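You operate a simulated robot arm through the tools that you are given. There is no shell and no other tool. Be economical: measure what you need, move in short steps, check, and stop when the job is done.

The job below is to be done with a simulated robot arm. You get a single attempt, and the scene is never put back.

## Task
Fold the opened quarter-yard cloth and put it in the drawer.
Fine: use both flaps and lay them flat again; shut the drawer.

It is judged by the outcome, as a careful person would: the job done as asked, and still so three seconds after it is handed in. It fails if anything else is knocked over, pushed out of place, dropped, spilled or broken. Flat cloth is picked up by pressing the open fingertips on it (5 to 10 N) and closing them slowly along it; thin cloth reads only 2 to 8 mm in the jaws.

## Robot
A 7-joint arm with a two-finger parallel gripper, fixed in place. Base frame: the origin is at the foot of the arm, x ahead of it, y to its left, z up. Lengths are in mm, angles in rad, forces in N, time in s.
With the tool pointing down near the work surface it reaches from about 180 to 700 mm from the base axis. Its first joint turns from -2.007 to 2.007 rad. Payload 3.91 kg.
The TCP is the grasp point between the finger pads, 30 mm short of the fingertips. In the tool frame z runs along the fingers and y along their closing line. Largest opening 110 mm; finger width 20, thickness 10; the body of the gripper, 48 by 112 mm, starts 55 mm behind the TCP.
Orientation is that of the tool frame in the base frame, as [roll, pitch, yaw] about the fixed x, y, z axes, in that order (R = Rz(yaw) Ry(pitch) Rx(roll)). With the fingers straight down and closing along the base's y, the tool's x points along the base's -x, its y along +y and its z along -z.

## Interface
- The arm moves only by the tool jog_arm. Its argument "increments" is a list of rows, each a list of 3 entries, a list of its own where there are three numbers: the shift along the tool's x, y, z in mm, then the turn, a rotation vector about the tool's x, y, z in rad, then the gripper command, from -1 (fully open) to 1 (shut), values between in proportion. In form: [[[dx, dy, dz], [ax, ay, az], claw], ...]. A call has 1 to 10 rows; each row shifts and turns the commanded pose from where the row before left it, along the tool's axes as they then stand. Rows are played at 5 a second. More than 50 mm and 0.15 rad between two rows, or a gripper value outside its range, and nothing of the call is played. Where a pose cannot be reached the arm comes as near as it can. A force on the tool above 40 N (or 10 N above the force at the start of the call, whichever is more), or a blocked arm, ends the call early, and 0.2 s more pass. The fingers move at their own pace (about 108 mm/s each) and stop on an object; they squeeze with about 24 N. The grip force told is the motor's: it shows also when the fingers shut on nothing. Time passes only in rows, and 0.2 s behind the last, so rows that do not move let the fingers close. It gives the time, the measured TCP pose, the force on the tool (base axes), the opening and the grip force at its end, in the units of the frame above (readings bear some noise).
- Cameras (640 x 400 px; columns grow to the right, rows downward): "scene" is fixed at [51, 647.9, 1763.8]; the picture's right is [-0.83, -0.55, 0.00], its down [-0.28, 0.43, -0.86] and it looks along [0.48, -0.71, -0.51] (base axes); focal length 351 px, centre (320, 200). "wrist" rides on the gripper at [72, 17, -103] in the tool frame; the picture's right is [-0.23, 0.97, 0.00], its down [-0.76, -0.18, -0.62] and it looks along [-0.61, -0.14, 0.78] (tool axes); focal length 222 px, centre (320, 200). There is no depth. A picture from a camera that has moved, and an enlarged one, comes with that camera's place and axes in the base frame and with its lens.
- snapshot(camera): a new picture of that camera. The clock stands still meanwhile.
- lift_body(by): slides the trunk up (or, below 0, down) by that many mm; the arm rides with it, the base frame stays. It gives what a move gives, with no picture.
- zoom(camera, box): a new picture of the part [left, top, right, bottom] of that camera's present view, enlarged. The clock stands still meanwhile.
- hand_in(): hands the job in; it is judged then, once.

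Go step by step. Nothing tells you positions but the pictures and the camera data: compare them with the known pose of the tool, close in by small moves and look again before you grip or let go. The budget is 120 turns and 68 pictures, counting those below and the enlarged ones. Unless the task says otherwise, let go and move clear before handing in, and close with one line.

The tools are called after "Call:" as name(argument=value, ...) on one line, values as JSON. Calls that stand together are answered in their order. jog_arm: Moves the arm, as the interface text tells. Its arguments: {"type":"object","properties":{"increments":{"type":"array","items":{"type":"array"}}},"required":["increments"]} The other tools are called the same way: lift_body (by) slides the trunk up or down; snapshot (camera) takes a picture; zoom (camera, box) takes an enlarged picture of a part of a camera's view; hand_in () hands the job in.

At the start:

```text
t: 0.0
tool_pos: [424.5, -205.5, 1382.1]
orientation: [3.141, 0.0, 3.141]
contact_force: [0.5, -0.6, 0.3]
gripper_width: 110.2
finger_force: 0.0
trunk travel left (down, up): [-825.0, 165.0]
```

scene: 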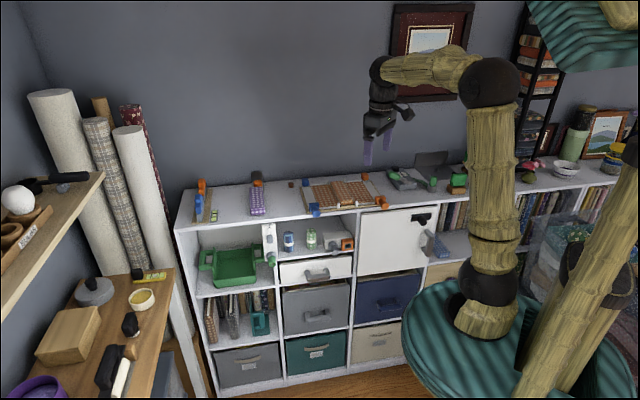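
wrist: 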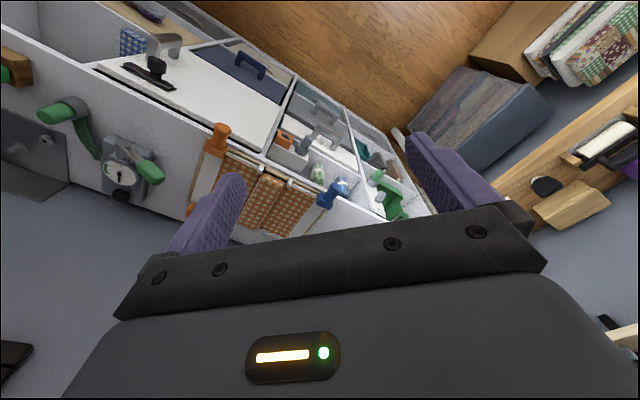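

I see a cube shelf with a folding board and cloth on its top, and a small white drawer below it. I'll enlarge both areas before I move.

Call:
zoom(camera="scene", box=[270, 160, 410, 248])

Call:
zoom(camera="scene", box=[180, 160, 480, 348])

Call:
zoom(camera="wrist", box=[170, 90, 430, 252])

```text
4.55 times, centred on (340, 204) of scene
camera zoom: at [51.0, 647.9, 1763.8], right [-0.83, -0.55, 0.0], down [-0.28, 0.43, -0.86], along [0.48, -0.71, -0.51], focal length 1596 px, centre (229, 182)
```

zoom: 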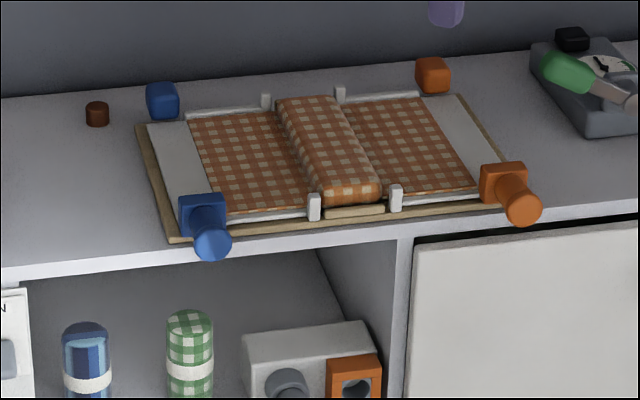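

```text
2.13 times, centred on (330, 254) of scene
camera zoom: at [51.0, 647.9, 1763.8], right [-0.83, -0.55, 0.0], down [-0.28, 0.43, -0.86], along [0.48, -0.71, -0.51], focal length 747 px, centre (299, 85)
```

zoom: 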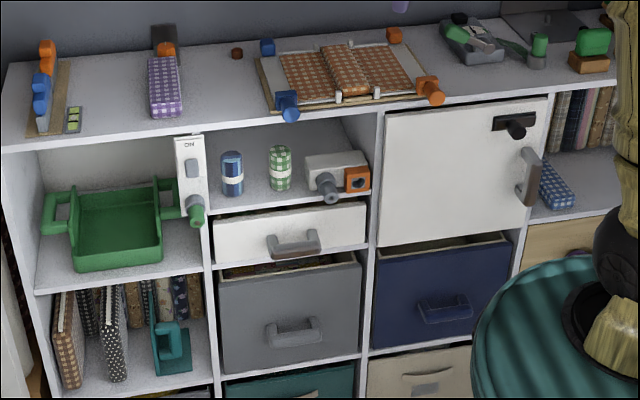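

```text
2.46 times, centred on (300, 171) of wrist
camera zoom: at [351.3, -187.7, 1485.1], right [0.23, 0.97, 0.0], down [0.76, -0.18, 0.62], along [0.61, -0.14, -0.78], focal length 547 px, centre (369, 271)
```

zoom: 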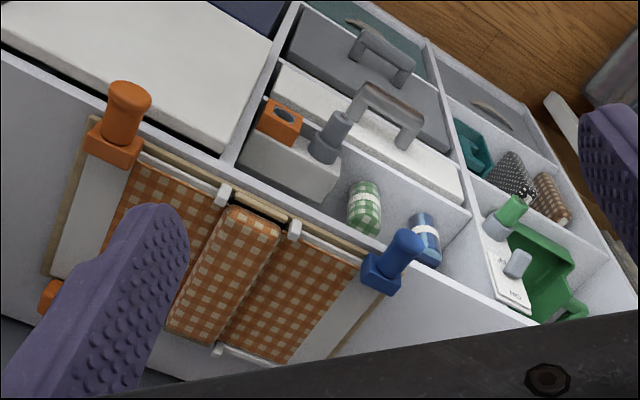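

The shelf is turned about 34° to the base. The board's front handles are near (649,-222) and (504,-442), and the drawer handle is near (655,-237,765). I'll move the arm so the wrist camera sees the board better.

Call:
jog_arm(increments=[[[0, -30, 0], [0, 0, 0.15], -1], [[0, -30, 0], [0, 0, 0.15], -1], [[0, -20, 0], [0, 0, 0.15], -1], [[0, 0, 0], [0, 0, 0.14], -1], [[0, 0, 0], [0, 0, 0], -1]])

Call:
snapshot(camera="wrist")

```text
t: 1.2
tool_pos: [414.7, -283.4, 1382.1]
orientation: [-3.141, -0.001, 2.551]
contact_force: [0.4, 0.1, 0.6]
gripper_width: 110.0
finger_force: 0.1
trunk travel left (down, up): [-825.0, 165.0]
```

```text
62 pictures are left
camera wrist: at [363.8, -228.2, 1484.5], right [0.73, 0.68, 0.0], down [0.53, -0.57, 0.62], along [0.42, -0.46, -0.78], focal length 222 px, centre (320, 200)
```

wrist: 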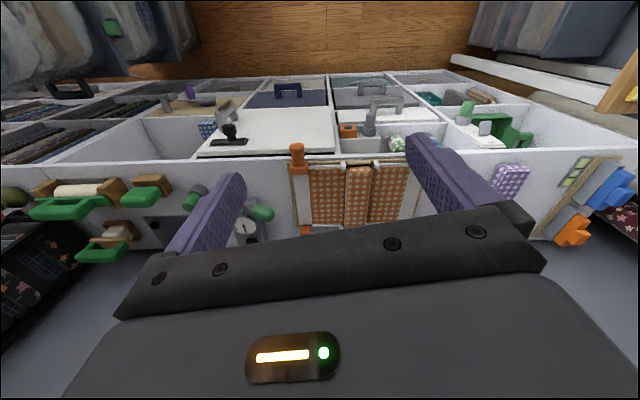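

Call:
zoom(camera="wrist", box=[270, 120, 450, 240])

Call:
zoom(camera="wrist", box=[320, 60, 560, 210])

Call:
zoom(camera="scene", box=[255, 215, 375, 290])

```text
3.33 times, centred on (360, 180) of wrist
camera zoom: at [363.8, -228.2, 1484.5], right [0.73, 0.68, 0.0], down [0.53, -0.57, 0.62], along [0.42, -0.46, -0.78], focal length 740 px, centre (187, 267)
```

zoom: 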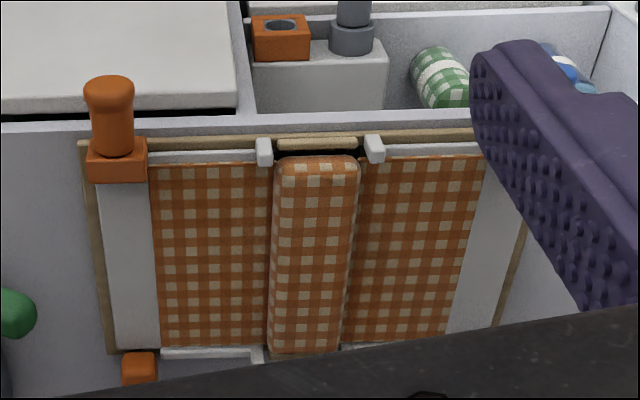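

```text
2.67 times, centred on (440, 135) of wrist
camera zoom: at [363.8, -228.2, 1484.5], right [0.73, 0.68, 0.0], down [0.53, -0.57, 0.62], along [0.42, -0.46, -0.78], focal length 592 px, centre (0, 373)
```

zoom: 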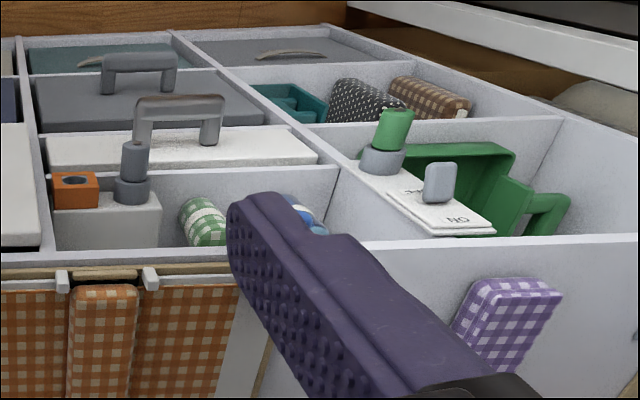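

```text
5.33 times, centred on (315, 252) of scene
camera zoom: at [51.0, 647.9, 1763.8], right [-0.83, -0.55, 0.0], down [-0.28, 0.43, -0.86], along [0.48, -0.71, -0.51], focal length 1873 px, centre (347, -80)
```

zoom: 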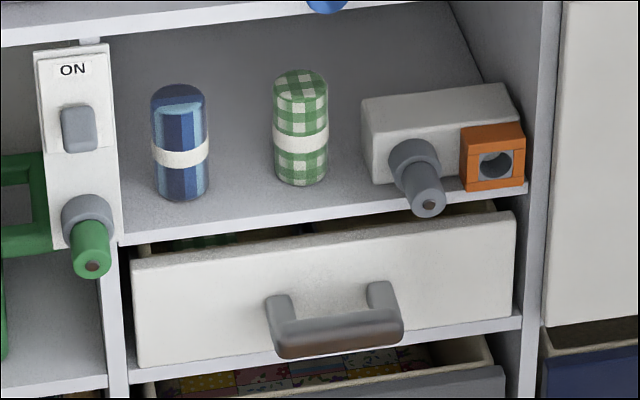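

The shelf actually stands at about 45° to the base. The flap knobs stick out from the board's front edge, and the hinge clips are near (613,-321) and (564,-371), z about 1070. I'll pull in front of the board, tilt the tool 45° toward the shelf, then lower the trunk for a closer look.

Call:
jog_arm(increments=[[[-30, 34, 0], [0, 0, 0.1], -1], [[-30, 34, 0], [0, 0, 0.095], -1], [[0, 0, 0], [0, -0.14, 0], -1], [[0, 0, 0], [0, -0.14, 0], -1], [[0, 0, 0], [0, -0.14, 0], -1], [[0, 0, 0], [0, -0.14, 0], -1], [[0, 0, 0], [0, -0.14, 0], -1], [[0, 0, 0], [0, -0.085, 0], -1]])

Call:
lift_body(by=-220)

Call:
snapshot(camera="wrist")

```text
t: 3.0
tool_pos: [502.1, -266.3, 1383.1]
orientation: [3.14, 0.786, 2.356]
contact_force: [-0.5, 0.1, 1.0]
gripper_width: 109.9
finger_force: 0.2
trunk travel left (down, up): [-825.0, 165.0]
```

```text
t: 5.3
tool_pos: [501.3, -265.3, 1164.1]
orientation: [3.141, 0.785, 2.359]
contact_force: [-0.5, -0.6, 0.6]
gripper_width: 110.3
finger_force: 0.0
trunk travel left (down, up): [-605.0, 385.0]
```

```text
58 pictures are left
camera wrist: at [425.7, -164.3, 1183.6], right [0.8, 0.58, 0.16], down [-0.06, -0.2, 0.98], along [0.6, -0.79, -0.12], focal length 222 px, centre (320, 200)
```

wrist: 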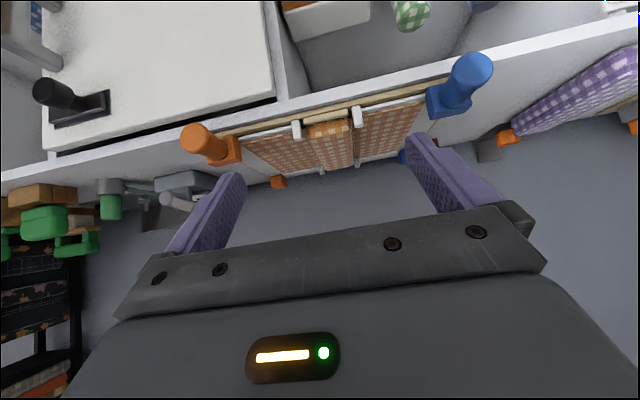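

Call:
zoom(camera="wrist", box=[170, 40, 510, 210])

```text
1.88 times, centred on (340, 125) of wrist
camera zoom: at [425.7, -164.3, 1183.6], right [0.8, 0.58, 0.16], down [-0.06, -0.2, 0.98], along [0.6, -0.79, -0.12], focal length 418 px, centre (282, 341)
```

zoom: 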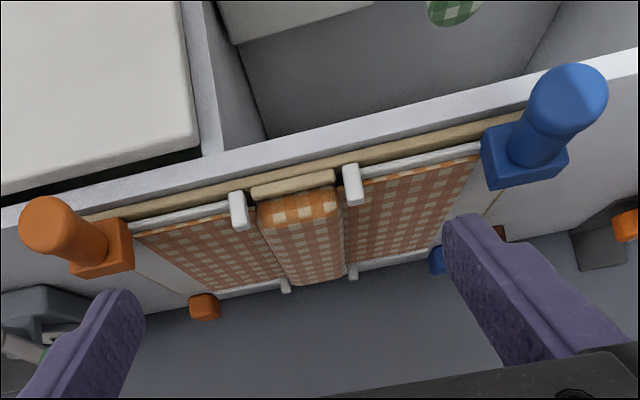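

The knob tips are at about (645,-216,1078) for blue and (463,-392,1083) for orange, both sticking out in front of the shelf edge. I'll bring the gripper level in front of the blue knob with the fingers straddling it.

Call:
jog_arm(increments=[[[0, 45.3, 0], [0, 0, 0], -0.2], [[0, 45.3, 0], [0, 0, 0], -0.2], [[0, 45.3, 0], [0, 0, 0], -0.2], [[30, 0, 30], [0, 0, 0], -0.2], [[30, 0, 30], [0, 0, 0], -0.2], [[-18, 0, 18], [0, 0, 0], -0.2], [[0, 0, 0], [0, 0, 0], -0.2]])

Call:
snapshot(camera="wrist")

Call:
zoom(camera="scene", box=[260, 150, 400, 238])

```text
t: 6.9
tool_pos: [612.3, -188.6, 1079.9]
orientation: [3.141, 0.784, 2.355]
contact_force: [-0.3, -0.4, -0.5]
gripper_width: 65.9
finger_force: 0.0
trunk travel left (down, up): [-605.0, 385.0]
```

```text
56 pictures are left
camera wrist: at [537.4, -88.3, 1098.9], right [0.8, 0.58, 0.16], down [-0.06, -0.2, 0.98], along [0.59, -0.79, -0.12], focal length 222 px, centre (320, 200)
```

wrist: 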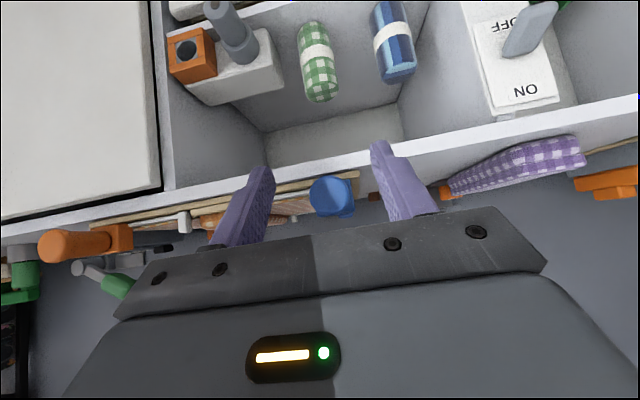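

```text
4.55 times, centred on (330, 194) of scene
camera zoom: at [51.0, 647.9, 1763.8], right [-0.83, -0.55, 0.0], down [-0.28, 0.43, -0.86], along [0.48, -0.71, -0.51], focal length 1596 px, centre (274, 227)
```

zoom: 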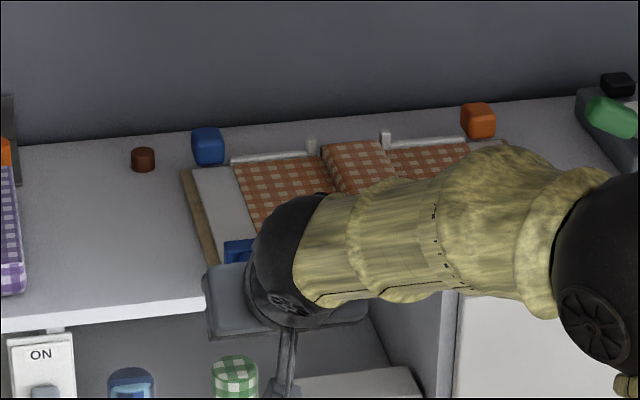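

The blue knob's tip sits where I computed it, between the fingers and about 3 mm to their +y side. I'll advance along the knob, then close on it.

Call:
jog_arm(increments=[[[-17.5, 2, 17.5], [0, 0, 0], -0.2], [[-17.5, 1, 17.5], [0, 0, 0], -0.2], [[0, 0, 0], [0, 0, 0], -0.2], [[0, 0, 0], [0, 0, 0.0], 0.3], [[0, 0, 0], [0, 0, 0], 0.7], [[0, 0, 0], [0, 0, 0], 1], [[0, 0, 0], [0, 0, 0], 1]])

Call:
snapshot(camera="wrist")

```text
t: 8.5
tool_pos: [648.4, -222.5, 1078.6]
orientation: [-3.141, 0.783, 2.353]
contact_force: [-14.4, -14.3, -0.4]
gripper_width: 26.5
finger_force: 44.8
trunk travel left (down, up): [-605.0, 385.0]
```

```text
54 pictures are left
camera wrist: at [572.4, -122.1, 1100.1], right [0.8, 0.57, 0.16], down [-0.06, -0.2, 0.98], along [0.59, -0.8, -0.13], focal length 222 px, centre (320, 200)
```

wrist: 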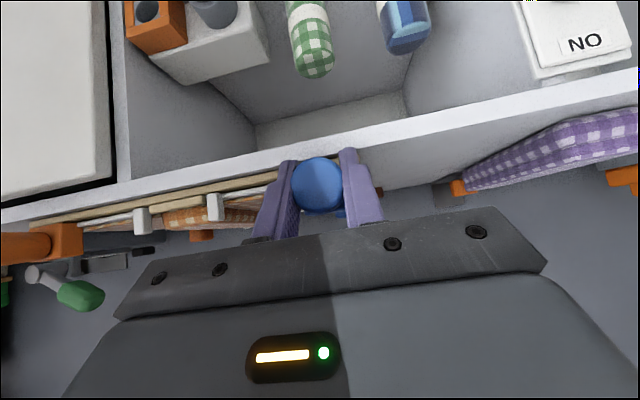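

The knob is gripped at 26.5 mm, with about 20 N of side load because I'm roughly 2 mm off centre. I'll relax that and start the swing around the hinge in small steps, watching the force.

Call:
jog_arm(increments=[[[0, -2, 0], [0, 0, 0], 1], [[-6.4, -2, -6.4], [0, 0, 0], 1], [[-6.4, -2.6, -6.4], [0, 0, 0], 1], [[0, 0, 0], [0, 0, 0], 1]])

```text
t: 9.5
tool_pos: [646.0, -224.0, 1096.9]
orientation: [-3.141, 0.784, 2.355]
contact_force: [-12.9, -10.2, -3.3]
gripper_width: 26.4
finger_force: 44.9
trunk travel left (down, up): [-605.0, 385.0]
```

Call:
jog_arm(increments=[[[-5.3, -5, -5.3], [0, 0, 0], 1], [[-5.3, -5.5, -5.3], [0, 0, 0], 1], [[-4.7, -4.7, -4.7], [0, 0, 0], 1], [[-4.7, -4.7, -4.7], [0, 0, 0], 1], [[0, 0, 0], [0, 0, 0], 1]])

Call:
snapshot(camera="wrist")

```text
t: 10.7
tool_pos: [637.2, -232.4, 1126.7]
orientation: [3.138, 0.793, 2.364]
contact_force: [18.2, 16.4, 14.1]
gripper_width: 26.8
finger_force: 45.0
trunk travel left (down, up): [-605.0, 385.0]
```

```text
53 pictures are left
camera wrist: at [561.6, -132.3, 1147.0], right [0.8, 0.58, 0.16], down [-0.06, -0.19, 0.98], along [0.6, -0.79, -0.12], focal length 222 px, centre (320, 200)
```

wrist: 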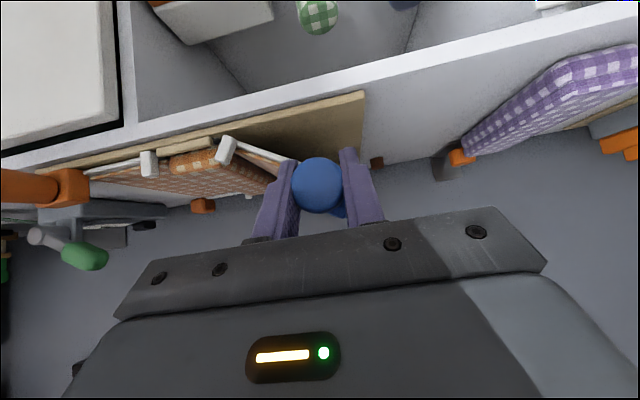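

The flap is rising and the grip holds. The force points outward from the hinge, so my arc is slightly too tight. The measured points fit a hinge near u=203, z=1075 with a radius of about 98 mm, so I'll follow that.

Call:
jog_arm(increments=[[[-0.7, 2, -0.7], [0, 0, 0], 1], [[-5.7, -6.3, -5.7], [0, 0, 0], 1], [[-5.7, -6.3, -5.7], [0, 0, 0], 1], [[-4.6, -7.8, -4.6], [0, 0, 0], 1], [[-4.6, -7.9, -4.6], [0, 0, 0], 1], [[0, 0, 0], [0, 0, 0], 1]])

```text
t: 12.1
tool_pos: [616.0, -256.1, 1155.2]
orientation: [-3.137, 0.788, 2.357]
contact_force: [4.7, 11.6, 20.0]
gripper_width: 25.1
finger_force: 45.1
trunk travel left (down, up): [-605.0, 385.0]
```

Call:
jog_arm(increments=[[[-1.4, 1, -1.4], [0, 0, 0], 1], [[-3.6, -8.5, -3.6], [0, 0, 0], 1], [[-3.6, -8.5, -3.6], [0, 0, 0], 1], [[-2, -9.6, -2], [0, 0, 0], 1], [[-1.4, -9.6, -1.4], [0, 0, 0], 1], [[-0.5, -9.6, -0.5], [0, 0, 0], 1], [[0, -9.6, 0], [0, 0, 0], 1], [[0, 0, 0], [0, 0, 0], 1]])

Call:
snapshot(camera="wrist")

```text
t: 13.9
tool_pos: [578.6, -293.0, 1169.4]
orientation: [-3.136, 0.777, 2.359]
contact_force: [-9.3, 9.3, -19.7]
gripper_width: 25.5
finger_force: 45.2
trunk travel left (down, up): [-605.0, 385.0]
```

```text
52 pictures are left
camera wrist: at [501.4, -192.9, 1190.5], right [0.8, 0.58, 0.16], down [-0.05, -0.2, 0.98], along [0.59, -0.79, -0.13], focal length 222 px, centre (320, 200)
```

wrist: 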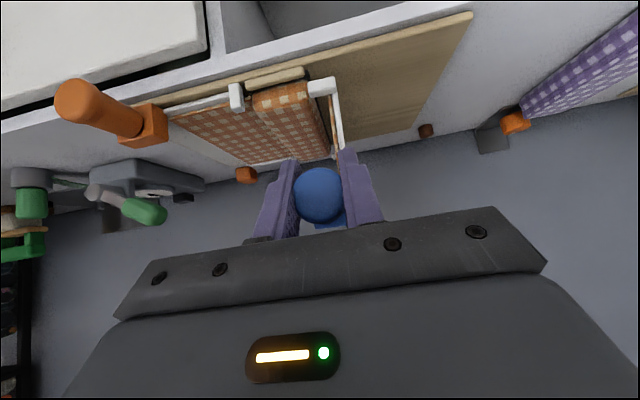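

The flap is about upright, so I'll carry on down the other side.

Call:
jog_arm(increments=[[[1.2, 0, 1.2], [0, 0, 0], 1], [[0.7, -9.2, 0.7], [0, 0, 0], 1], [[1.3, -9.3, 1.3], [0, 0, 0], 1], [[2, -9.2, 2], [0, 0, 0], 1], [[2.7, -9.1, 2.7], [0, 0, 0], 1], [[3.3, -8.3, 3.3], [0, 0, 0], 1], [[4, -8.2, 4], [0, 0, 0], 1], [[0, 0, 0], [0, 0, 0], 1]])

```text
t: 15.7
tool_pos: [540.5, -331.1, 1149.9]
orientation: [3.141, 0.786, 2.358]
contact_force: [-10.0, 12.9, -2.6]
gripper_width: 25.3
finger_force: 44.7
trunk travel left (down, up): [-605.0, 385.0]
```

Call:
jog_arm(increments=[[[5.7, -7, 4.3], [0, 0, 0], 1], [[5, -7, 5], [0, 0, 0], 1], [[5.8, -5.8, 5.8], [0, 0, 0], 1], [[5.8, -5.8, 5.8], [0, 0, 0], 1], [[0, 0, 0], [0, 0, 0], 1]])

Call:
snapshot(camera="wrist")

```text
t: 16.9
tool_pos: [521.3, -351.2, 1121.0]
orientation: [3.138, 0.79, 2.357]
contact_force: [-0.3, -4.0, 9.5]
gripper_width: 25.4
finger_force: 45.7
trunk travel left (down, up): [-605.0, 385.0]
```

```text
51 pictures are left
camera wrist: at [443.9, -250.5, 1140.9], right [0.8, 0.58, 0.16], down [-0.06, -0.19, 0.98], along [0.6, -0.79, -0.12], focal length 222 px, centre (320, 200)
```

wrist: 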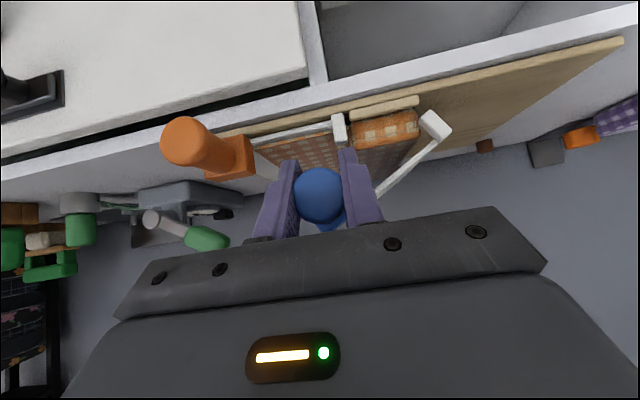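

Call:
jog_arm(increments=[[[5, -3, 5], [0, 0, 0], 1], [[5, -2.2, 5], [0, 0, 0], 1], [[5, -1.5, 5], [0, 0, 0], 1], [[0, 0, 0], [0, 0, 0], 1]])

Call:
snapshot(camera="wrist")

```text
t: 17.6
tool_pos: [519.6, -350.2, 1110.6]
orientation: [3.134, 0.803, 2.36]
contact_force: [-7.7, 14.2, 14.0]
gripper_width: 25.3
finger_force: 44.9
trunk travel left (down, up): [-605.0, 385.0]
stopped in row 3: the force on the tool passed its limit (the readings are from after the stop); the commanded pose is now the measured one
```

```text
50 pictures are left
camera wrist: at [442.7, -250.4, 1130.4], right [0.8, 0.58, 0.17], down [-0.07, -0.19, 0.98], along [0.6, -0.79, -0.11], focal length 222 px, centre (320, 200)
```

wrist: 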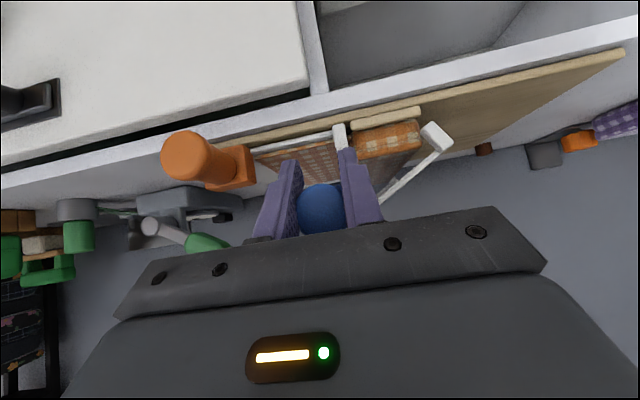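

Call:
zoom(camera="wrist", box=[230, 90, 470, 240])

Call:
zoom(camera="scene", box=[260, 150, 400, 238])

```text
2.67 times, centred on (350, 165) of wrist
camera zoom: at [442.7, -250.4, 1130.4], right [0.8, 0.58, 0.17], down [-0.07, -0.19, 0.98], along [0.6, -0.79, -0.11], focal length 592 px, centre (240, 293)
```

zoom: 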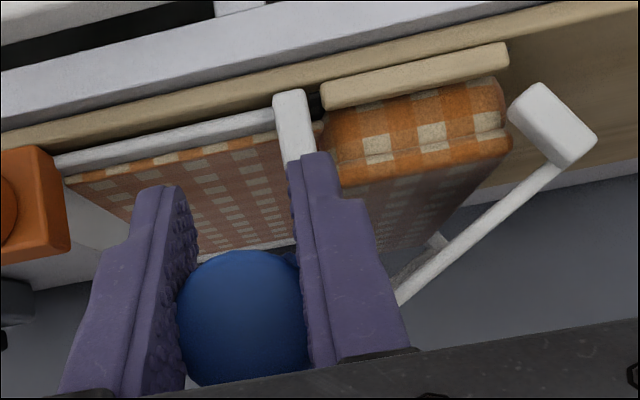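

```text
4.55 times, centred on (330, 194) of scene
camera zoom: at [51.0, 647.9, 1763.8], right [-0.83, -0.55, 0.0], down [-0.28, 0.43, -0.86], along [0.48, -0.71, -0.51], focal length 1596 px, centre (274, 227)
```

zoom: 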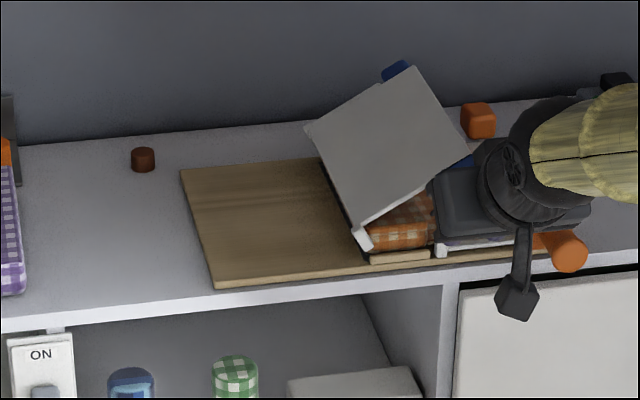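

The cloth on the blue side has come over with the flap. The stop was most likely my path drifting outside the arc, so I'll continue more steeply downward.

Call:
jog_arm(increments=[[[2.5, 0.5, 2], [0, 0, 0], 1], [[2.8, 0, 2.8], [0, 0, 0], 1], [[2.8, -0.5, 2.8], [0, 0, 0], 1], [[2.8, -0.5, 2.8], [0, 0, 0], 1], [[0, 0, 0], [0, 0, 0], 1]])

```text
t: 18.8
tool_pos: [520.3, -351.0, 1097.7]
orientation: [3.136, 0.809, 2.361]
contact_force: [10.8, 10.7, 33.7]
gripper_width: 25.4
finger_force: 45.2
trunk travel left (down, up): [-605.0, 385.0]
```

Call:
snapshot(camera="wrist")

Call:
zoom(camera="scene", box=[290, 160, 390, 223])

```text
47 pictures are left
camera wrist: at [443.6, -251.6, 1116.6], right [0.79, 0.58, 0.17], down [-0.07, -0.18, 0.98], along [0.6, -0.79, -0.1], focal length 222 px, centre (320, 200)
```

wrist: 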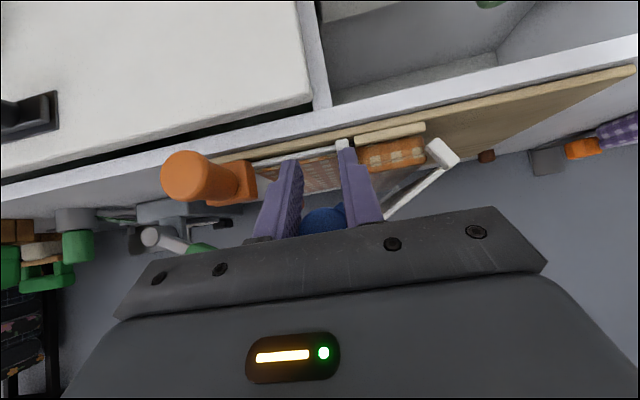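

```text
6.35 times, centred on (340, 192) of scene
camera zoom: at [51.0, 647.9, 1763.8], right [-0.83, -0.55, 0.0], down [-0.28, 0.43, -0.86], along [0.48, -0.71, -0.51], focal length 2229 px, centre (193, 254)
```

zoom: 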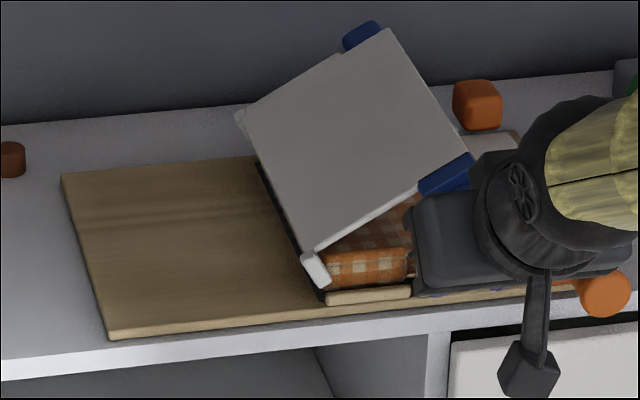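

The knob is sliding in the fingers while the flap stays put, so the flap has reached its stop at roughly 150° and the cloth strip now looks doubled. I'll re-centre on the knob and swing the flap back.

Call:
jog_arm(increments=[[[-3, 0, -3], [0, 0, 0], 1], [[0, 0, 0], [0, 0, 0], 0.3], [[0, 0, 0], [0, 0, 0], 0.3], [[-6, 0, -6], [0, 0, 0], 0.3], [[0, 0, 0], [0, 0, 0], 0.3]])

Call:
snapshot(camera="wrist")

```text
t: 20.0
tool_pos: [519.8, -354.2, 1106.0]
orientation: [3.137, 0.797, 2.359]
contact_force: [-0.7, 0.1, -0.3]
gripper_width: 38.7
finger_force: 0.0
trunk travel left (down, up): [-605.0, 385.0]
```

```text
45 pictures are left
camera wrist: at [443.3, -254.1, 1125.6], right [0.8, 0.58, 0.17], down [-0.07, -0.19, 0.98], along [0.6, -0.79, -0.11], focal length 222 px, centre (320, 200)
```

wrist: 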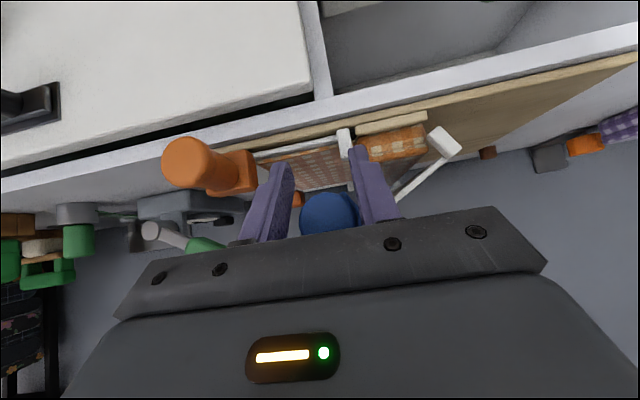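

Call:
jog_arm(increments=[[[-5, 2, -5], [0, 0, 0], 0.3], [[-5.5, 2, -5.5], [0, 0, 0], 0.3], [[0, 0, 0], [0, 0, 0], 0.3], [[0, 0, 0], [0, 0, 0], 1], [[0, 0, 0], [0, 0, 0], 1], [[0, 0, 0], [0, 0, 0], 1]])

Call:
snapshot(camera="wrist")

```text
t: 21.4
tool_pos: [522.7, -352.2, 1122.0]
orientation: [3.136, 0.799, 2.358]
contact_force: [-2.3, -2.9, 2.7]
gripper_width: 25.5
finger_force: 45.4
trunk travel left (down, up): [-605.0, 385.0]
```

```text
44 pictures are left
camera wrist: at [445.8, -252.0, 1140.8], right [0.8, 0.58, 0.17], down [-0.07, -0.19, 0.98], along [0.6, -0.79, -0.11], focal length 222 px, centre (320, 200)
```

wrist: 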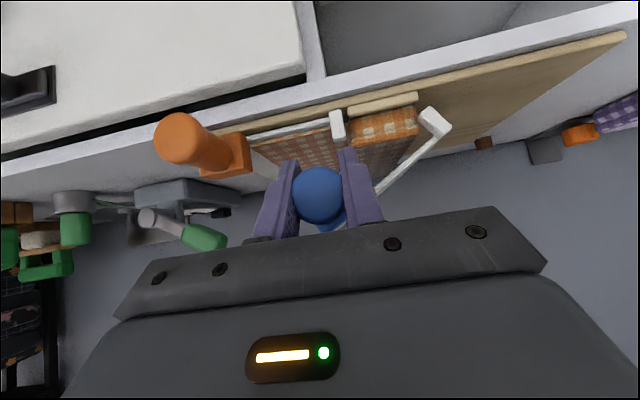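

The resting knob position gives a clean circle fit: hinge at u=203, z=1071, radius 97. I'll swing the flap back along it.

Call:
jog_arm(increments=[[[-5.8, 6.4, -5.8], [0, 0, 0], 1], [[-5.8, 6.3, -5.8], [0, 0, 0], 1], [[-4.6, 7.8, -4.6], [0, 0, 0], 1], [[-4.6, 7.7, -4.6], [0, 0, 0], 1], [[-3.4, 9, -3.4], [0, 0, 0], 1], [[-3.4, 9, -3.4], [0, 0, 0], 1], [[-2, 9.8, -2], [0, 0, 0], 1], [[-2, 9.7, -2], [0, 0, 0], 1], [[-1, 20.3, -1], [0, 0, 0], 1], [[0, 0, 0], [0, 0, 0], 1]])

Call:
zoom(camera="scene", box=[270, 140, 400, 221])

```text
t: 23.6
tool_pos: [584.6, -291.2, 1169.7]
orientation: [3.136, 0.802, 2.358]
contact_force: [14.7, -13.0, 18.7]
gripper_width: 25.4
finger_force: 45.3
trunk travel left (down, up): [-605.0, 385.0]
```

```text
4.92 times, centred on (335, 180) of scene
camera zoom: at [51.0, 647.9, 1763.8], right [-0.83, -0.55, 0.0], down [-0.28, 0.43, -0.86], along [0.48, -0.71, -0.51], focal length 1728 px, centre (246, 296)
```

zoom: 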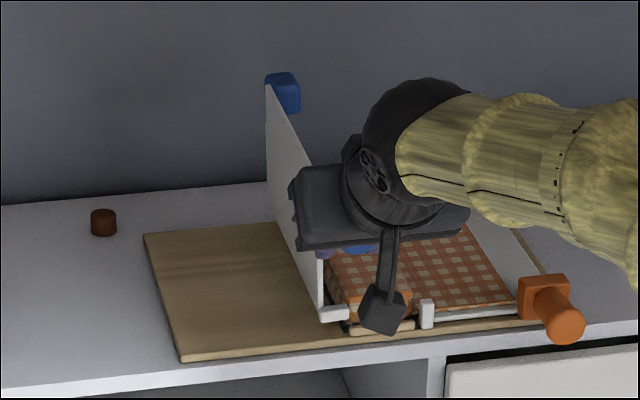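

The folded cloth stayed on the centre. Now I'll lay the blue flap flat again.

Call:
jog_arm(increments=[[[0, 10, 1.5], [0, 0, 0], 1], [[1, 10, 1], [0, 0, 0], 1], [[2.4, 9.5, 2.4], [0, 0, 0], 1], [[2.4, 9.5, 2.4], [0, 0, 0], 1], [[3.8, 8.6, 3.8], [0, 0, 0], 1], [[3.8, 8.6, 3.8], [0, 0, 0], 1], [[5, 7.3, 5], [0, 0, 0], 1], [[5, 7.3, 5], [0, 0, 0], 1], [[0, 0, 0], [0, 0, 0], 1]])

```text
t: 25.6
tool_pos: [634.7, -239.7, 1133.6]
orientation: [3.139, 0.796, 2.361]
contact_force: [4.3, 3.3, 3.6]
gripper_width: 25.5
finger_force: 45.1
trunk travel left (down, up): [-605.0, 385.0]
```

Call:
jog_arm(increments=[[[6, 5, 6], [0, 0, 0], 1], [[6, 4.5, 6], [0, 0, 0], 1], [[6.6, 3.8, 6.6], [0, 0, 0], 1], [[6.6, 3.5, 6.6], [0, 0, 0], 1], [[6.5, 1.7, 6.5], [0, 0, 0], 1], [[5.5, 1, 5.5], [0, 0, 0], 1], [[0, 0, 0], [0, 0, 0], 1]])

Call:
snapshot(camera="wrist")

```text
t: 27.2
tool_pos: [649.9, -225.0, 1081.4]
orientation: [3.139, 0.796, 2.361]
contact_force: [-2.5, 7.5, 0.8]
gripper_width: 25.6
finger_force: 45.3
trunk travel left (down, up): [-605.0, 385.0]
```

```text
42 pictures are left
camera wrist: at [572.5, -124.7, 1100.8], right [0.8, 0.58, 0.17], down [-0.07, -0.19, 0.98], along [0.6, -0.79, -0.11], focal length 222 px, centre (320, 200)
```

wrist: 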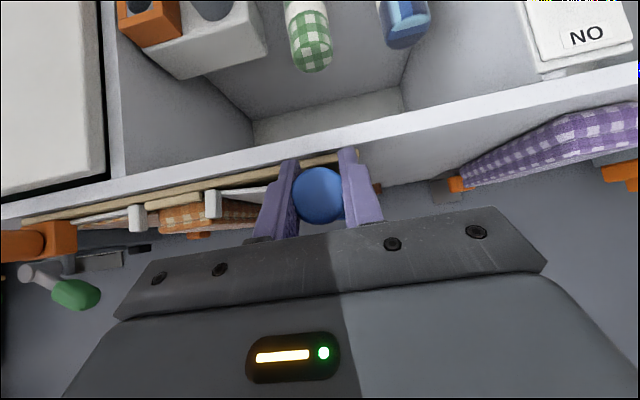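

Call:
jog_arm(increments=[[[2.5, 0, 2.5], [0, 0, 0], 1], [[0, 0, 0], [0, 0, 0], 1], [[0, 0, 0], [0, 0, 0], 0.3], [[0, 0, 0], [0, 0, 0], -0.2], [[0, 0, 0], [0, 0, 0], -0.2], [[20, 0, -20], [0, 0, 0], -0.2], [[25, 0, -25], [0, 0, 0], -0.2], [[0, 0, 0], [0, 0, 0], -0.2]])

Call:
jog_arm(increments=[[[-15, -40, -15], [0, 0, 0], -0.2], [[0, -40, 0], [0, 0, 0], -0.2], [[0, -40, 0], [0, 0, 0], -0.2], [[0, -40, 0], [0, 0, 0], -0.2], [[0, -40, 0], [0, 0, 0], -0.2], [[0, -40, 0], [0, 0, 0], -0.2], [[15, -12, 15], [0, 0, 0], -0.2], [[0, 0, 0], [0, 0, 0], -0.2]])

Call:
snapshot(camera="wrist")

Call:
zoom(camera="scene", box=[270, 150, 410, 238])

```text
t: 29.0
tool_pos: [602.4, -181.9, 1079.8]
orientation: [3.137, 0.798, 2.358]
contact_force: [0.8, 0.5, -1.2]
gripper_width: 65.9
finger_force: 0.1
trunk travel left (down, up): [-605.0, 385.0]
```

```text
t: 30.8
tool_pos: [423.1, -360.2, 1077.5]
orientation: [3.135, 0.798, 2.36]
contact_force: [-0.1, 0.1, -0.4]
gripper_width: 66.1
finger_force: 0.1
trunk travel left (down, up): [-605.0, 385.0]
```

```text
41 pictures are left
camera wrist: at [347.1, -260.3, 1096.0], right [0.8, 0.58, 0.17], down [-0.07, -0.19, 0.98], along [0.6, -0.79, -0.11], focal length 222 px, centre (320, 200)
```

wrist: 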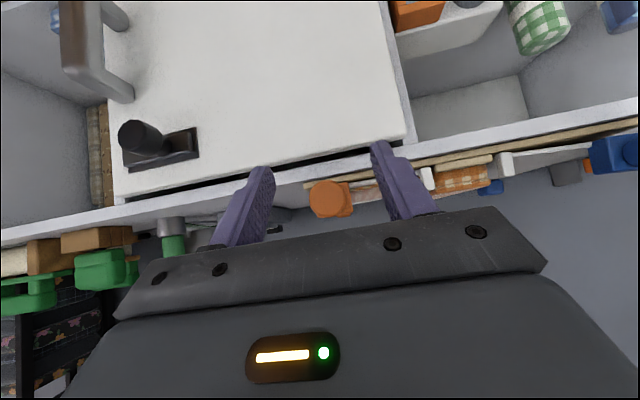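

```text
4.55 times, centred on (340, 194) of scene
camera zoom: at [51.0, 647.9, 1763.8], right [-0.83, -0.55, 0.0], down [-0.28, 0.43, -0.86], along [0.48, -0.71, -0.51], focal length 1596 px, centre (229, 227)
```

zoom: 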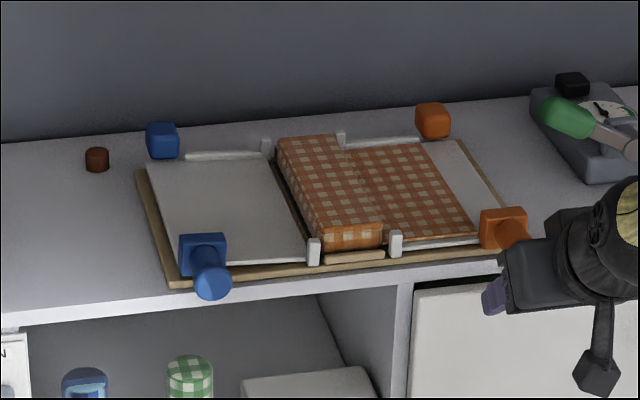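

The blue flap is flat and the left half is folded neatly. The orange knob lines up between the fingers, so I'll advance and grip it.

Call:
jog_arm(increments=[[[-16, -0.5, 14], [0, 0, 0], -0.2], [[-16, -0.5, 14], [0, 0, 0], -0.2], [[-15, 0, 14], [0, 0, 0], -0.2], [[0, 0, 0], [0, 0, 0], -0.2], [[0, 0, 0], [0, 0, 0], 0.3], [[0, 0, 0], [0, 0, 0], 1], [[0, 0, 0], [0, 0, 0], 1], [[0, 0, 0], [0, 0, 0], 1]])

Call:
snapshot(camera="wrist")

```text
t: 32.6
tool_pos: [469.0, -408.0, 1080.2]
orientation: [3.137, 0.798, 2.359]
contact_force: [-1.7, -8.6, -1.1]
gripper_width: 26.4
finger_force: 44.8
trunk travel left (down, up): [-605.0, 385.0]
```

```text
39 pictures are left
camera wrist: at [392.0, -308.1, 1098.9], right [0.8, 0.58, 0.17], down [-0.07, -0.19, 0.98], along [0.6, -0.79, -0.11], focal length 222 px, centre (320, 200)
```

wrist: 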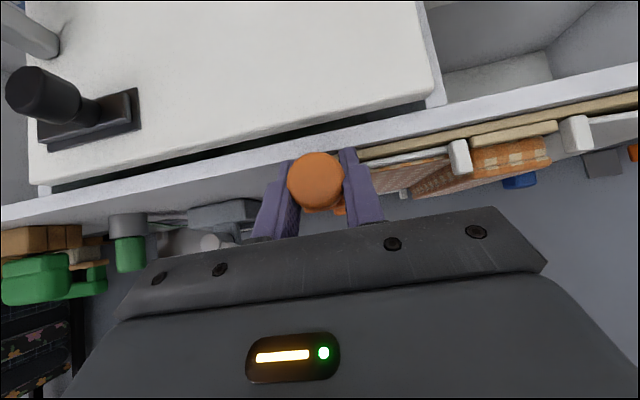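

Call:
jog_arm(increments=[[[-6.5, 1.5, -6.5], [0, 0, 0], 1], [[-6.5, 1.9, -6.5], [0, 0, 0], 1], [[-6.6, 3.7, -6.6], [0, 0, 0], 1], [[-6.6, 3.9, -6.6], [0, 0, 0], 1], [[-6, 5.5, -6], [0, 0, 0], 1], [[-6, 5.8, -6], [0, 0, 0], 1], [[0, 0, 0], [0, 0, 0], 1]])

```text
t: 34.2
tool_pos: [482.3, -395.7, 1137.1]
orientation: [3.132, 0.802, 2.352]
contact_force: [-5.2, -29.8, 17.7]
gripper_width: 26.1
finger_force: 45.1
trunk travel left (down, up): [-605.0, 385.0]
```

Call:
jog_arm(increments=[[[-1, -2, -1], [0, 0, 0], 1], [[-5.2, 7.4, -5.2], [0, 0, 0], 1], [[-5.2, 7.7, -5.2], [0, 0, 0], 1], [[-4.1, 8.4, -4.1], [0, 0, 0], 1], [[-4.1, 8.6, -4.1], [0, 0, 0], 1], [[0, 0, 0], [0, 0, 0], 1]])

```text
t: 35.6
tool_pos: [505.7, -370.7, 1165.3]
orientation: [3.132, 0.804, 2.356]
contact_force: [1.5, -19.9, 25.0]
gripper_width: 26.4
finger_force: 44.6
trunk travel left (down, up): [-605.0, 385.0]
```

Call:
jog_arm(increments=[[[-2.2, 0, -0.8], [0, 0, 0], 1], [[-2.6, 9.3, -2.6], [0, 0, 0], 1], [[-2.6, 9.4, -2.6], [0, 0, 0], 1], [[-1.2, 10.3, -1.2], [0, 0, 0], 1], [[-1.2, 10.4, -1.2], [0, 0, 0], 1], [[0, 10.4, 0], [0, 0, 0], 1], [[0.6, 10.4, 0.6], [0, 0, 0], 1], [[0, 0, 0], [0, 0, 0], 1]])

Call:
snapshot(camera="wrist")

```text
t: 37.4
tool_pos: [548.5, -328.2, 1174.3]
orientation: [3.138, 0.796, 2.359]
contact_force: [7.2, -3.0, 9.6]
gripper_width: 26.2
finger_force: 45.0
trunk travel left (down, up): [-605.0, 385.0]
```

```text
38 pictures are left
camera wrist: at [471.7, -227.3, 1193.7], right [0.8, 0.58, 0.17], down [-0.06, -0.19, 0.98], along [0.6, -0.79, -0.11], focal length 222 px, centre (320, 200)
```

wrist: 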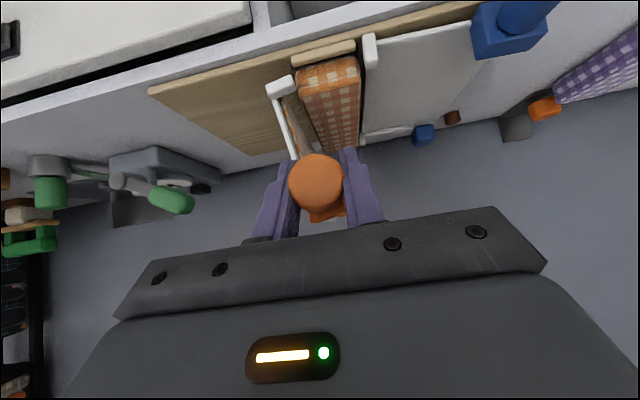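

Call:
jog_arm(increments=[[[2.2, 10, 2.2], [0, 0, 0], 1], [[2.4, 9.9, 2.4], [0, 0, 0], 1], [[3.4, 9.3, 3.4], [0, 0, 0], 1], [[3.4, 9.2, 3.4], [0, 0, 0], 1], [[4.6, 8.1, 4.6], [0, 0, 0], 1], [[4.6, 8.1, 4.6], [0, 0, 0], 1], [[0, 0, 0], [0, 0, 0], 1]])

```text
t: 39.0
tool_pos: [588.3, -289.9, 1144.6]
orientation: [3.139, 0.797, 2.358]
contact_force: [-0.1, -2.4, -2.5]
gripper_width: 26.5
finger_force: 45.9
trunk travel left (down, up): [-605.0, 385.0]
```

Call:
jog_arm(increments=[[[5.5, 5.8, 5.5], [0, 0, 0], 1], [[5.8, 5, 5.8], [0, 0, 0], 1], [[3, 2, 3], [0, 0, 0], 1], [[0, 0, 0], [0, 0, 0], 1]])

Call:
snapshot(camera="wrist")

Call:
zoom(camera="scene", box=[270, 140, 400, 221])

```text
t: 40.0
tool_pos: [596.3, -279.8, 1126.6]
orientation: [3.135, 0.801, 2.358]
contact_force: [3.3, -5.8, 10.8]
gripper_width: 26.4
finger_force: 44.7
trunk travel left (down, up): [-605.0, 385.0]
```

```text
37 pictures are left
camera wrist: at [519.2, -179.4, 1145.8], right [0.8, 0.58, 0.17], down [-0.07, -0.19, 0.98], along [0.6, -0.79, -0.11], focal length 222 px, centre (320, 200)
```

wrist: 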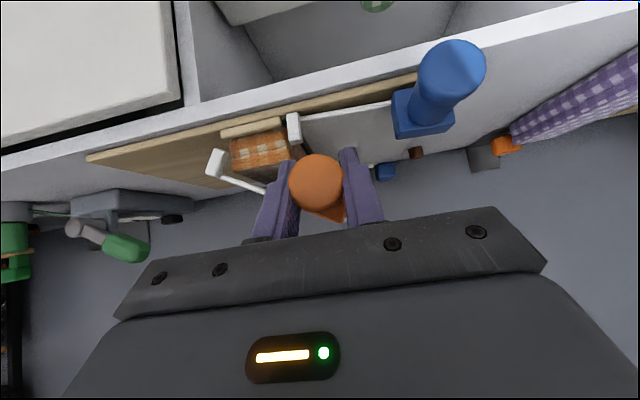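

```text
4.92 times, centred on (335, 180) of scene
camera zoom: at [51.0, 647.9, 1763.8], right [-0.83, -0.55, 0.0], down [-0.28, 0.43, -0.86], along [0.48, -0.71, -0.51], focal length 1728 px, centre (246, 296)
```

zoom: 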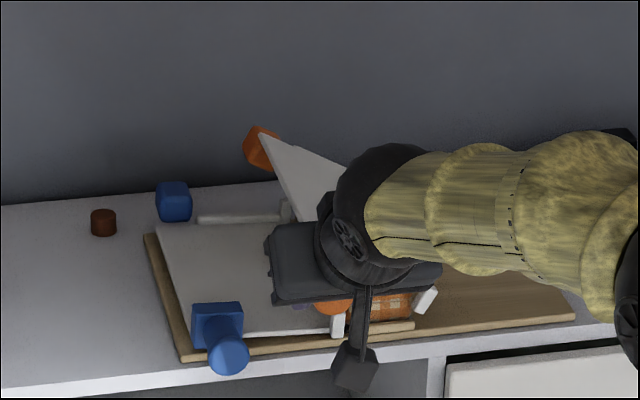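

Call:
jog_arm(increments=[[[2.5, 1.5, 2.5], [0, 0, 0], 1], [[1, 0, 1], [0, 0, 0], 1], [[0, 0, 0], [0, 0, 0], 1]])

Call:
zoom(camera="wrist", box=[180, 90, 420, 240])

```text
t: 40.8
tool_pos: [596.5, -278.9, 1122.5]
orientation: [3.134, 0.802, 2.354]
contact_force: [0.5, -14.4, 25.9]
gripper_width: 25.3
finger_force: 45.4
trunk travel left (down, up): [-605.0, 385.0]
```

```text
2.67 times, centred on (300, 165) of wrist
camera zoom: at [519.0, -178.8, 1141.1], right [0.8, 0.58, 0.17], down [-0.07, -0.19, 0.98], along [0.6, -0.79, -0.11], focal length 592 px, centre (373, 293)
```

zoom: 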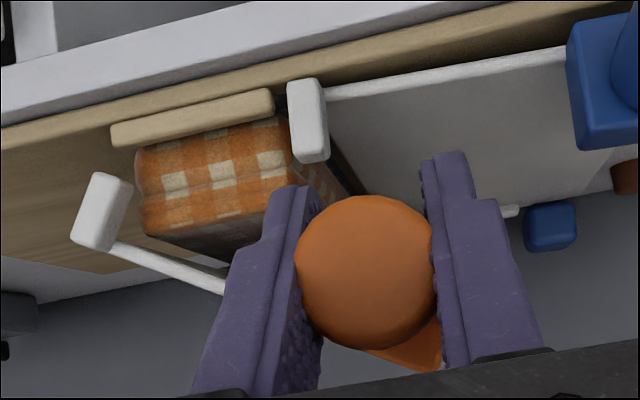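

The orange flap is at its stop and the cloth is folded in three. Now I'll swing this flap back.

Call:
jog_arm(increments=[[[-7, -6.6, -7], [0, 0, 0], 1], [[-7, -7, -7], [0, 0, 0], 1], [[-4.7, -7.9, -4.7], [0, 0, 0], 1], [[-4.7, -7.9, -4.7], [0, 0, 0], 1], [[-3.4, -9.1, -3.4], [0, 0, 0], 1], [[-3.4, -9.1, -3.4], [0, 0, 0], 1], [[-2, -9.9, -2], [0, 0, 0], 1], [[-2, -9.9, -2], [0, 0, 0], 1], [[-1, -20.5, -1], [0, 0, 0], 1], [[0, 0, 0], [0, 0, 0], 1]])

```text
t: 43.0
tool_pos: [533.3, -341.6, 1171.9]
orientation: [3.136, 0.801, 2.357]
contact_force: [-6.8, 8.0, 2.6]
gripper_width: 25.7
finger_force: 44.6
trunk travel left (down, up): [-605.0, 385.0]
```

Call:
jog_arm(increments=[[[0.9, -9.6, 0.9], [0, 0, 0], 1], [[0.9, -9.7, 0.9], [0, 0, 0], 1], [[2.4, -9.7, 2.4], [0, 0, 0], 1], [[2.5, -9.7, 2.5], [0, 0, 0], 1], [[3.8, -8.7, 3.8], [0, 0, 0], 1], [[3.9, -8.7, 3.9], [0, 0, 0], 1], [[5, -7.5, 5], [0, 0, 0], 1], [[5, -7.4, 5], [0, 0, 0], 1], [[0, 0, 0], [0, 0, 0], 1]])

```text
t: 45.0
tool_pos: [483.4, -391.4, 1135.9]
orientation: [3.133, 0.799, 2.354]
contact_force: [-16.9, -4.4, 12.0]
gripper_width: 25.6
finger_force: 44.7
trunk travel left (down, up): [-605.0, 385.0]
```

Call:
jog_arm(increments=[[[5.6, -7, 5.6], [0, 0, 0], 1], [[5.8, -6, 5.8], [0, 0, 0], 1], [[6.6, -4, 6.6], [0, 0, 0], 1], [[6.6, -4, 6.6], [0, 0, 0], 1], [[6.5, -2, 6.5], [0, 0, 0], 1], [[6.5, -1.5, 6.5], [0, 0, 0], 1], [[2, 0, 2], [0, 0, 0], 1], [[0, 0, 0], [0, 0, 0], 1]])

Call:
snapshot(camera="wrist")

```text
t: 46.8
tool_pos: [468.1, -407.8, 1079.2]
orientation: [3.136, 0.798, 2.358]
contact_force: [-15.0, 14.3, 0.0]
gripper_width: 25.5
finger_force: 45.1
trunk travel left (down, up): [-605.0, 385.0]
```

```text
34 pictures are left
camera wrist: at [390.8, -307.1, 1096.9], right [0.8, 0.58, 0.17], down [-0.07, -0.19, 0.98], along [0.6, -0.79, -0.11], focal length 222 px, centre (320, 200)
```

wrist: 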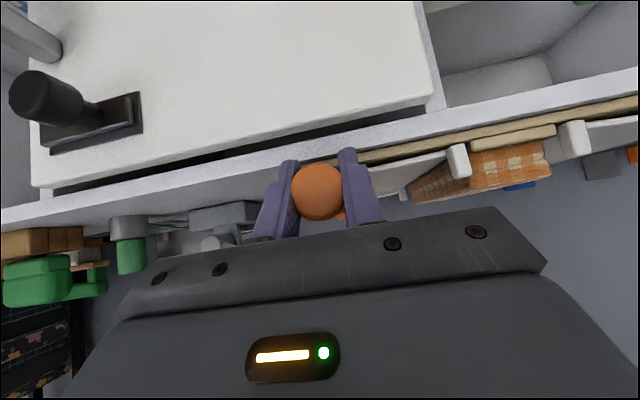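

Call:
jog_arm(increments=[[[2, 0, 1.5], [0, 0, 0], 1], [[2, 0, 1.5], [0, 0, 0], 1], [[0, 0, 0], [0, 0, 0], 1], [[0, 0, 0], [0, 0, 0], 0.4], [[0, 0, 0], [0, 0, 0], -0.2], [[0, 0, 0], [0, 0, 0], -0.2], [[20, 0, -20], [0, 0, 0], -0.2], [[25, 0, -25], [0, 0, 0], -0.2], [[0, 0, 0], [0, 0, 0], -0.2]])

Call:
zoom(camera="scene", box=[270, 150, 410, 238])

```text
t: 48.8
tool_pos: [420.1, -362.0, 1073.4]
orientation: [3.137, 0.797, 2.36]
contact_force: [-0.3, 0.2, -0.3]
gripper_width: 65.7
finger_force: 0.1
trunk travel left (down, up): [-605.0, 385.0]
```

```text
4.55 times, centred on (340, 194) of scene
camera zoom: at [51.0, 647.9, 1763.8], right [-0.83, -0.55, 0.0], down [-0.28, 0.43, -0.86], along [0.48, -0.71, -0.51], focal length 1596 px, centre (229, 227)
```

zoom: 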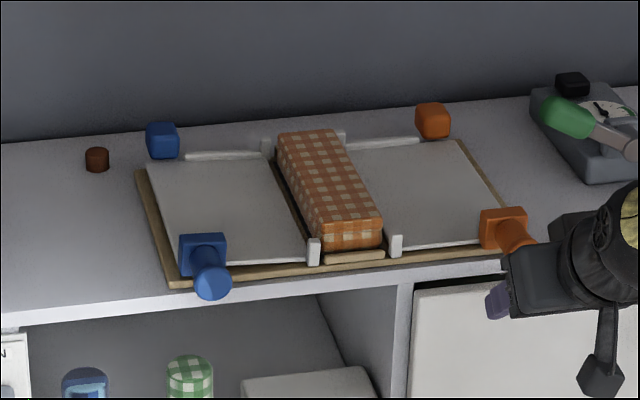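

Both flaps lie flat and the cloth is a neat folded bar on the centre. Next is the drawer, whose handle bar is near (640,-222,768) and runs along the shelf. I'll back off, move in front of it, and turn the tool level with the fingers closing vertically.

Call:
jog_arm(increments=[[[30, 25, -30], [0, 0, 0], -0.2], [[5, 45, -5], [0, 0, 0], -0.2], [[0, 45, 0], [0, 0, 0], -0.2], [[0, 45, 0], [0, 0, 0], -0.2], [[0, 45, 0], [0, 0, 0], -0.2], [[0, 45, 0], [0, 0, 0], -0.2], [[0, 0, 0], [0, -0.13, 0], -0.2], [[0, 0, 0], [0, -0.13, 0], -0.2], [[0, 0, 0], [0, -0.13, 0], -0.2], [[0, 0, 0], [0, -0.13, 0], -0.2]])

Call:
jog_arm(increments=[[[0, 0, 0], [0, -0.12, 0], -0.2], [[0, 0, 0], [0, -0.12, 0], -0.2], [[0, 0, 0], [0, 0, 0.14], -0.2], [[0, 0, 0], [0, 0, 0.14], -0.2], [[0, 0, 0], [0, 0, 0.14], -0.2], [[0, 0, 0], [0, 0, 0.14], -0.2], [[0, 0, 0], [0, 0, 0.14], -0.2], [[0, 0, 0], [0, 0, 0.14], -0.2], [[0, 0, 0], [0, 0, 0.14], -0.2], [[0, 0, 0], [0, 0, 0.14], -0.2]])

Call:
jog_arm(increments=[[[0, 0, 0], [0, 0, 0.15], -0.2], [[0, 0, 0], [0, 0, 0.15], -0.2], [[0, 0, 0], [0, 0, 0.15], -0.2], [[0, 0, 0], [0, 0, 0], -0.2]])

```text
t: 51.0
tool_pos: [563.8, -149.5, 1076.2]
orientation: [3.126, 1.321, 2.347]
contact_force: [-0.5, -0.5, 0.1]
gripper_width: 66.0
finger_force: 0.0
trunk travel left (down, up): [-605.0, 385.0]
```

```text
t: 53.2
tool_pos: [563.1, -151.5, 1075.1]
orientation: [1.584, 0.445, 0.798]
contact_force: [-0.5, 0.6, 0.6]
gripper_width: 66.5
finger_force: 0.0
trunk travel left (down, up): [-605.0, 385.0]
```

```text
t: 54.2
tool_pos: [564.6, -151.4, 1074.0]
orientation: [1.582, -0.003, 0.791]
contact_force: [0.5, -0.2, 0.2]
gripper_width: 66.1
finger_force: 0.0
trunk travel left (down, up): [-605.0, 385.0]
```

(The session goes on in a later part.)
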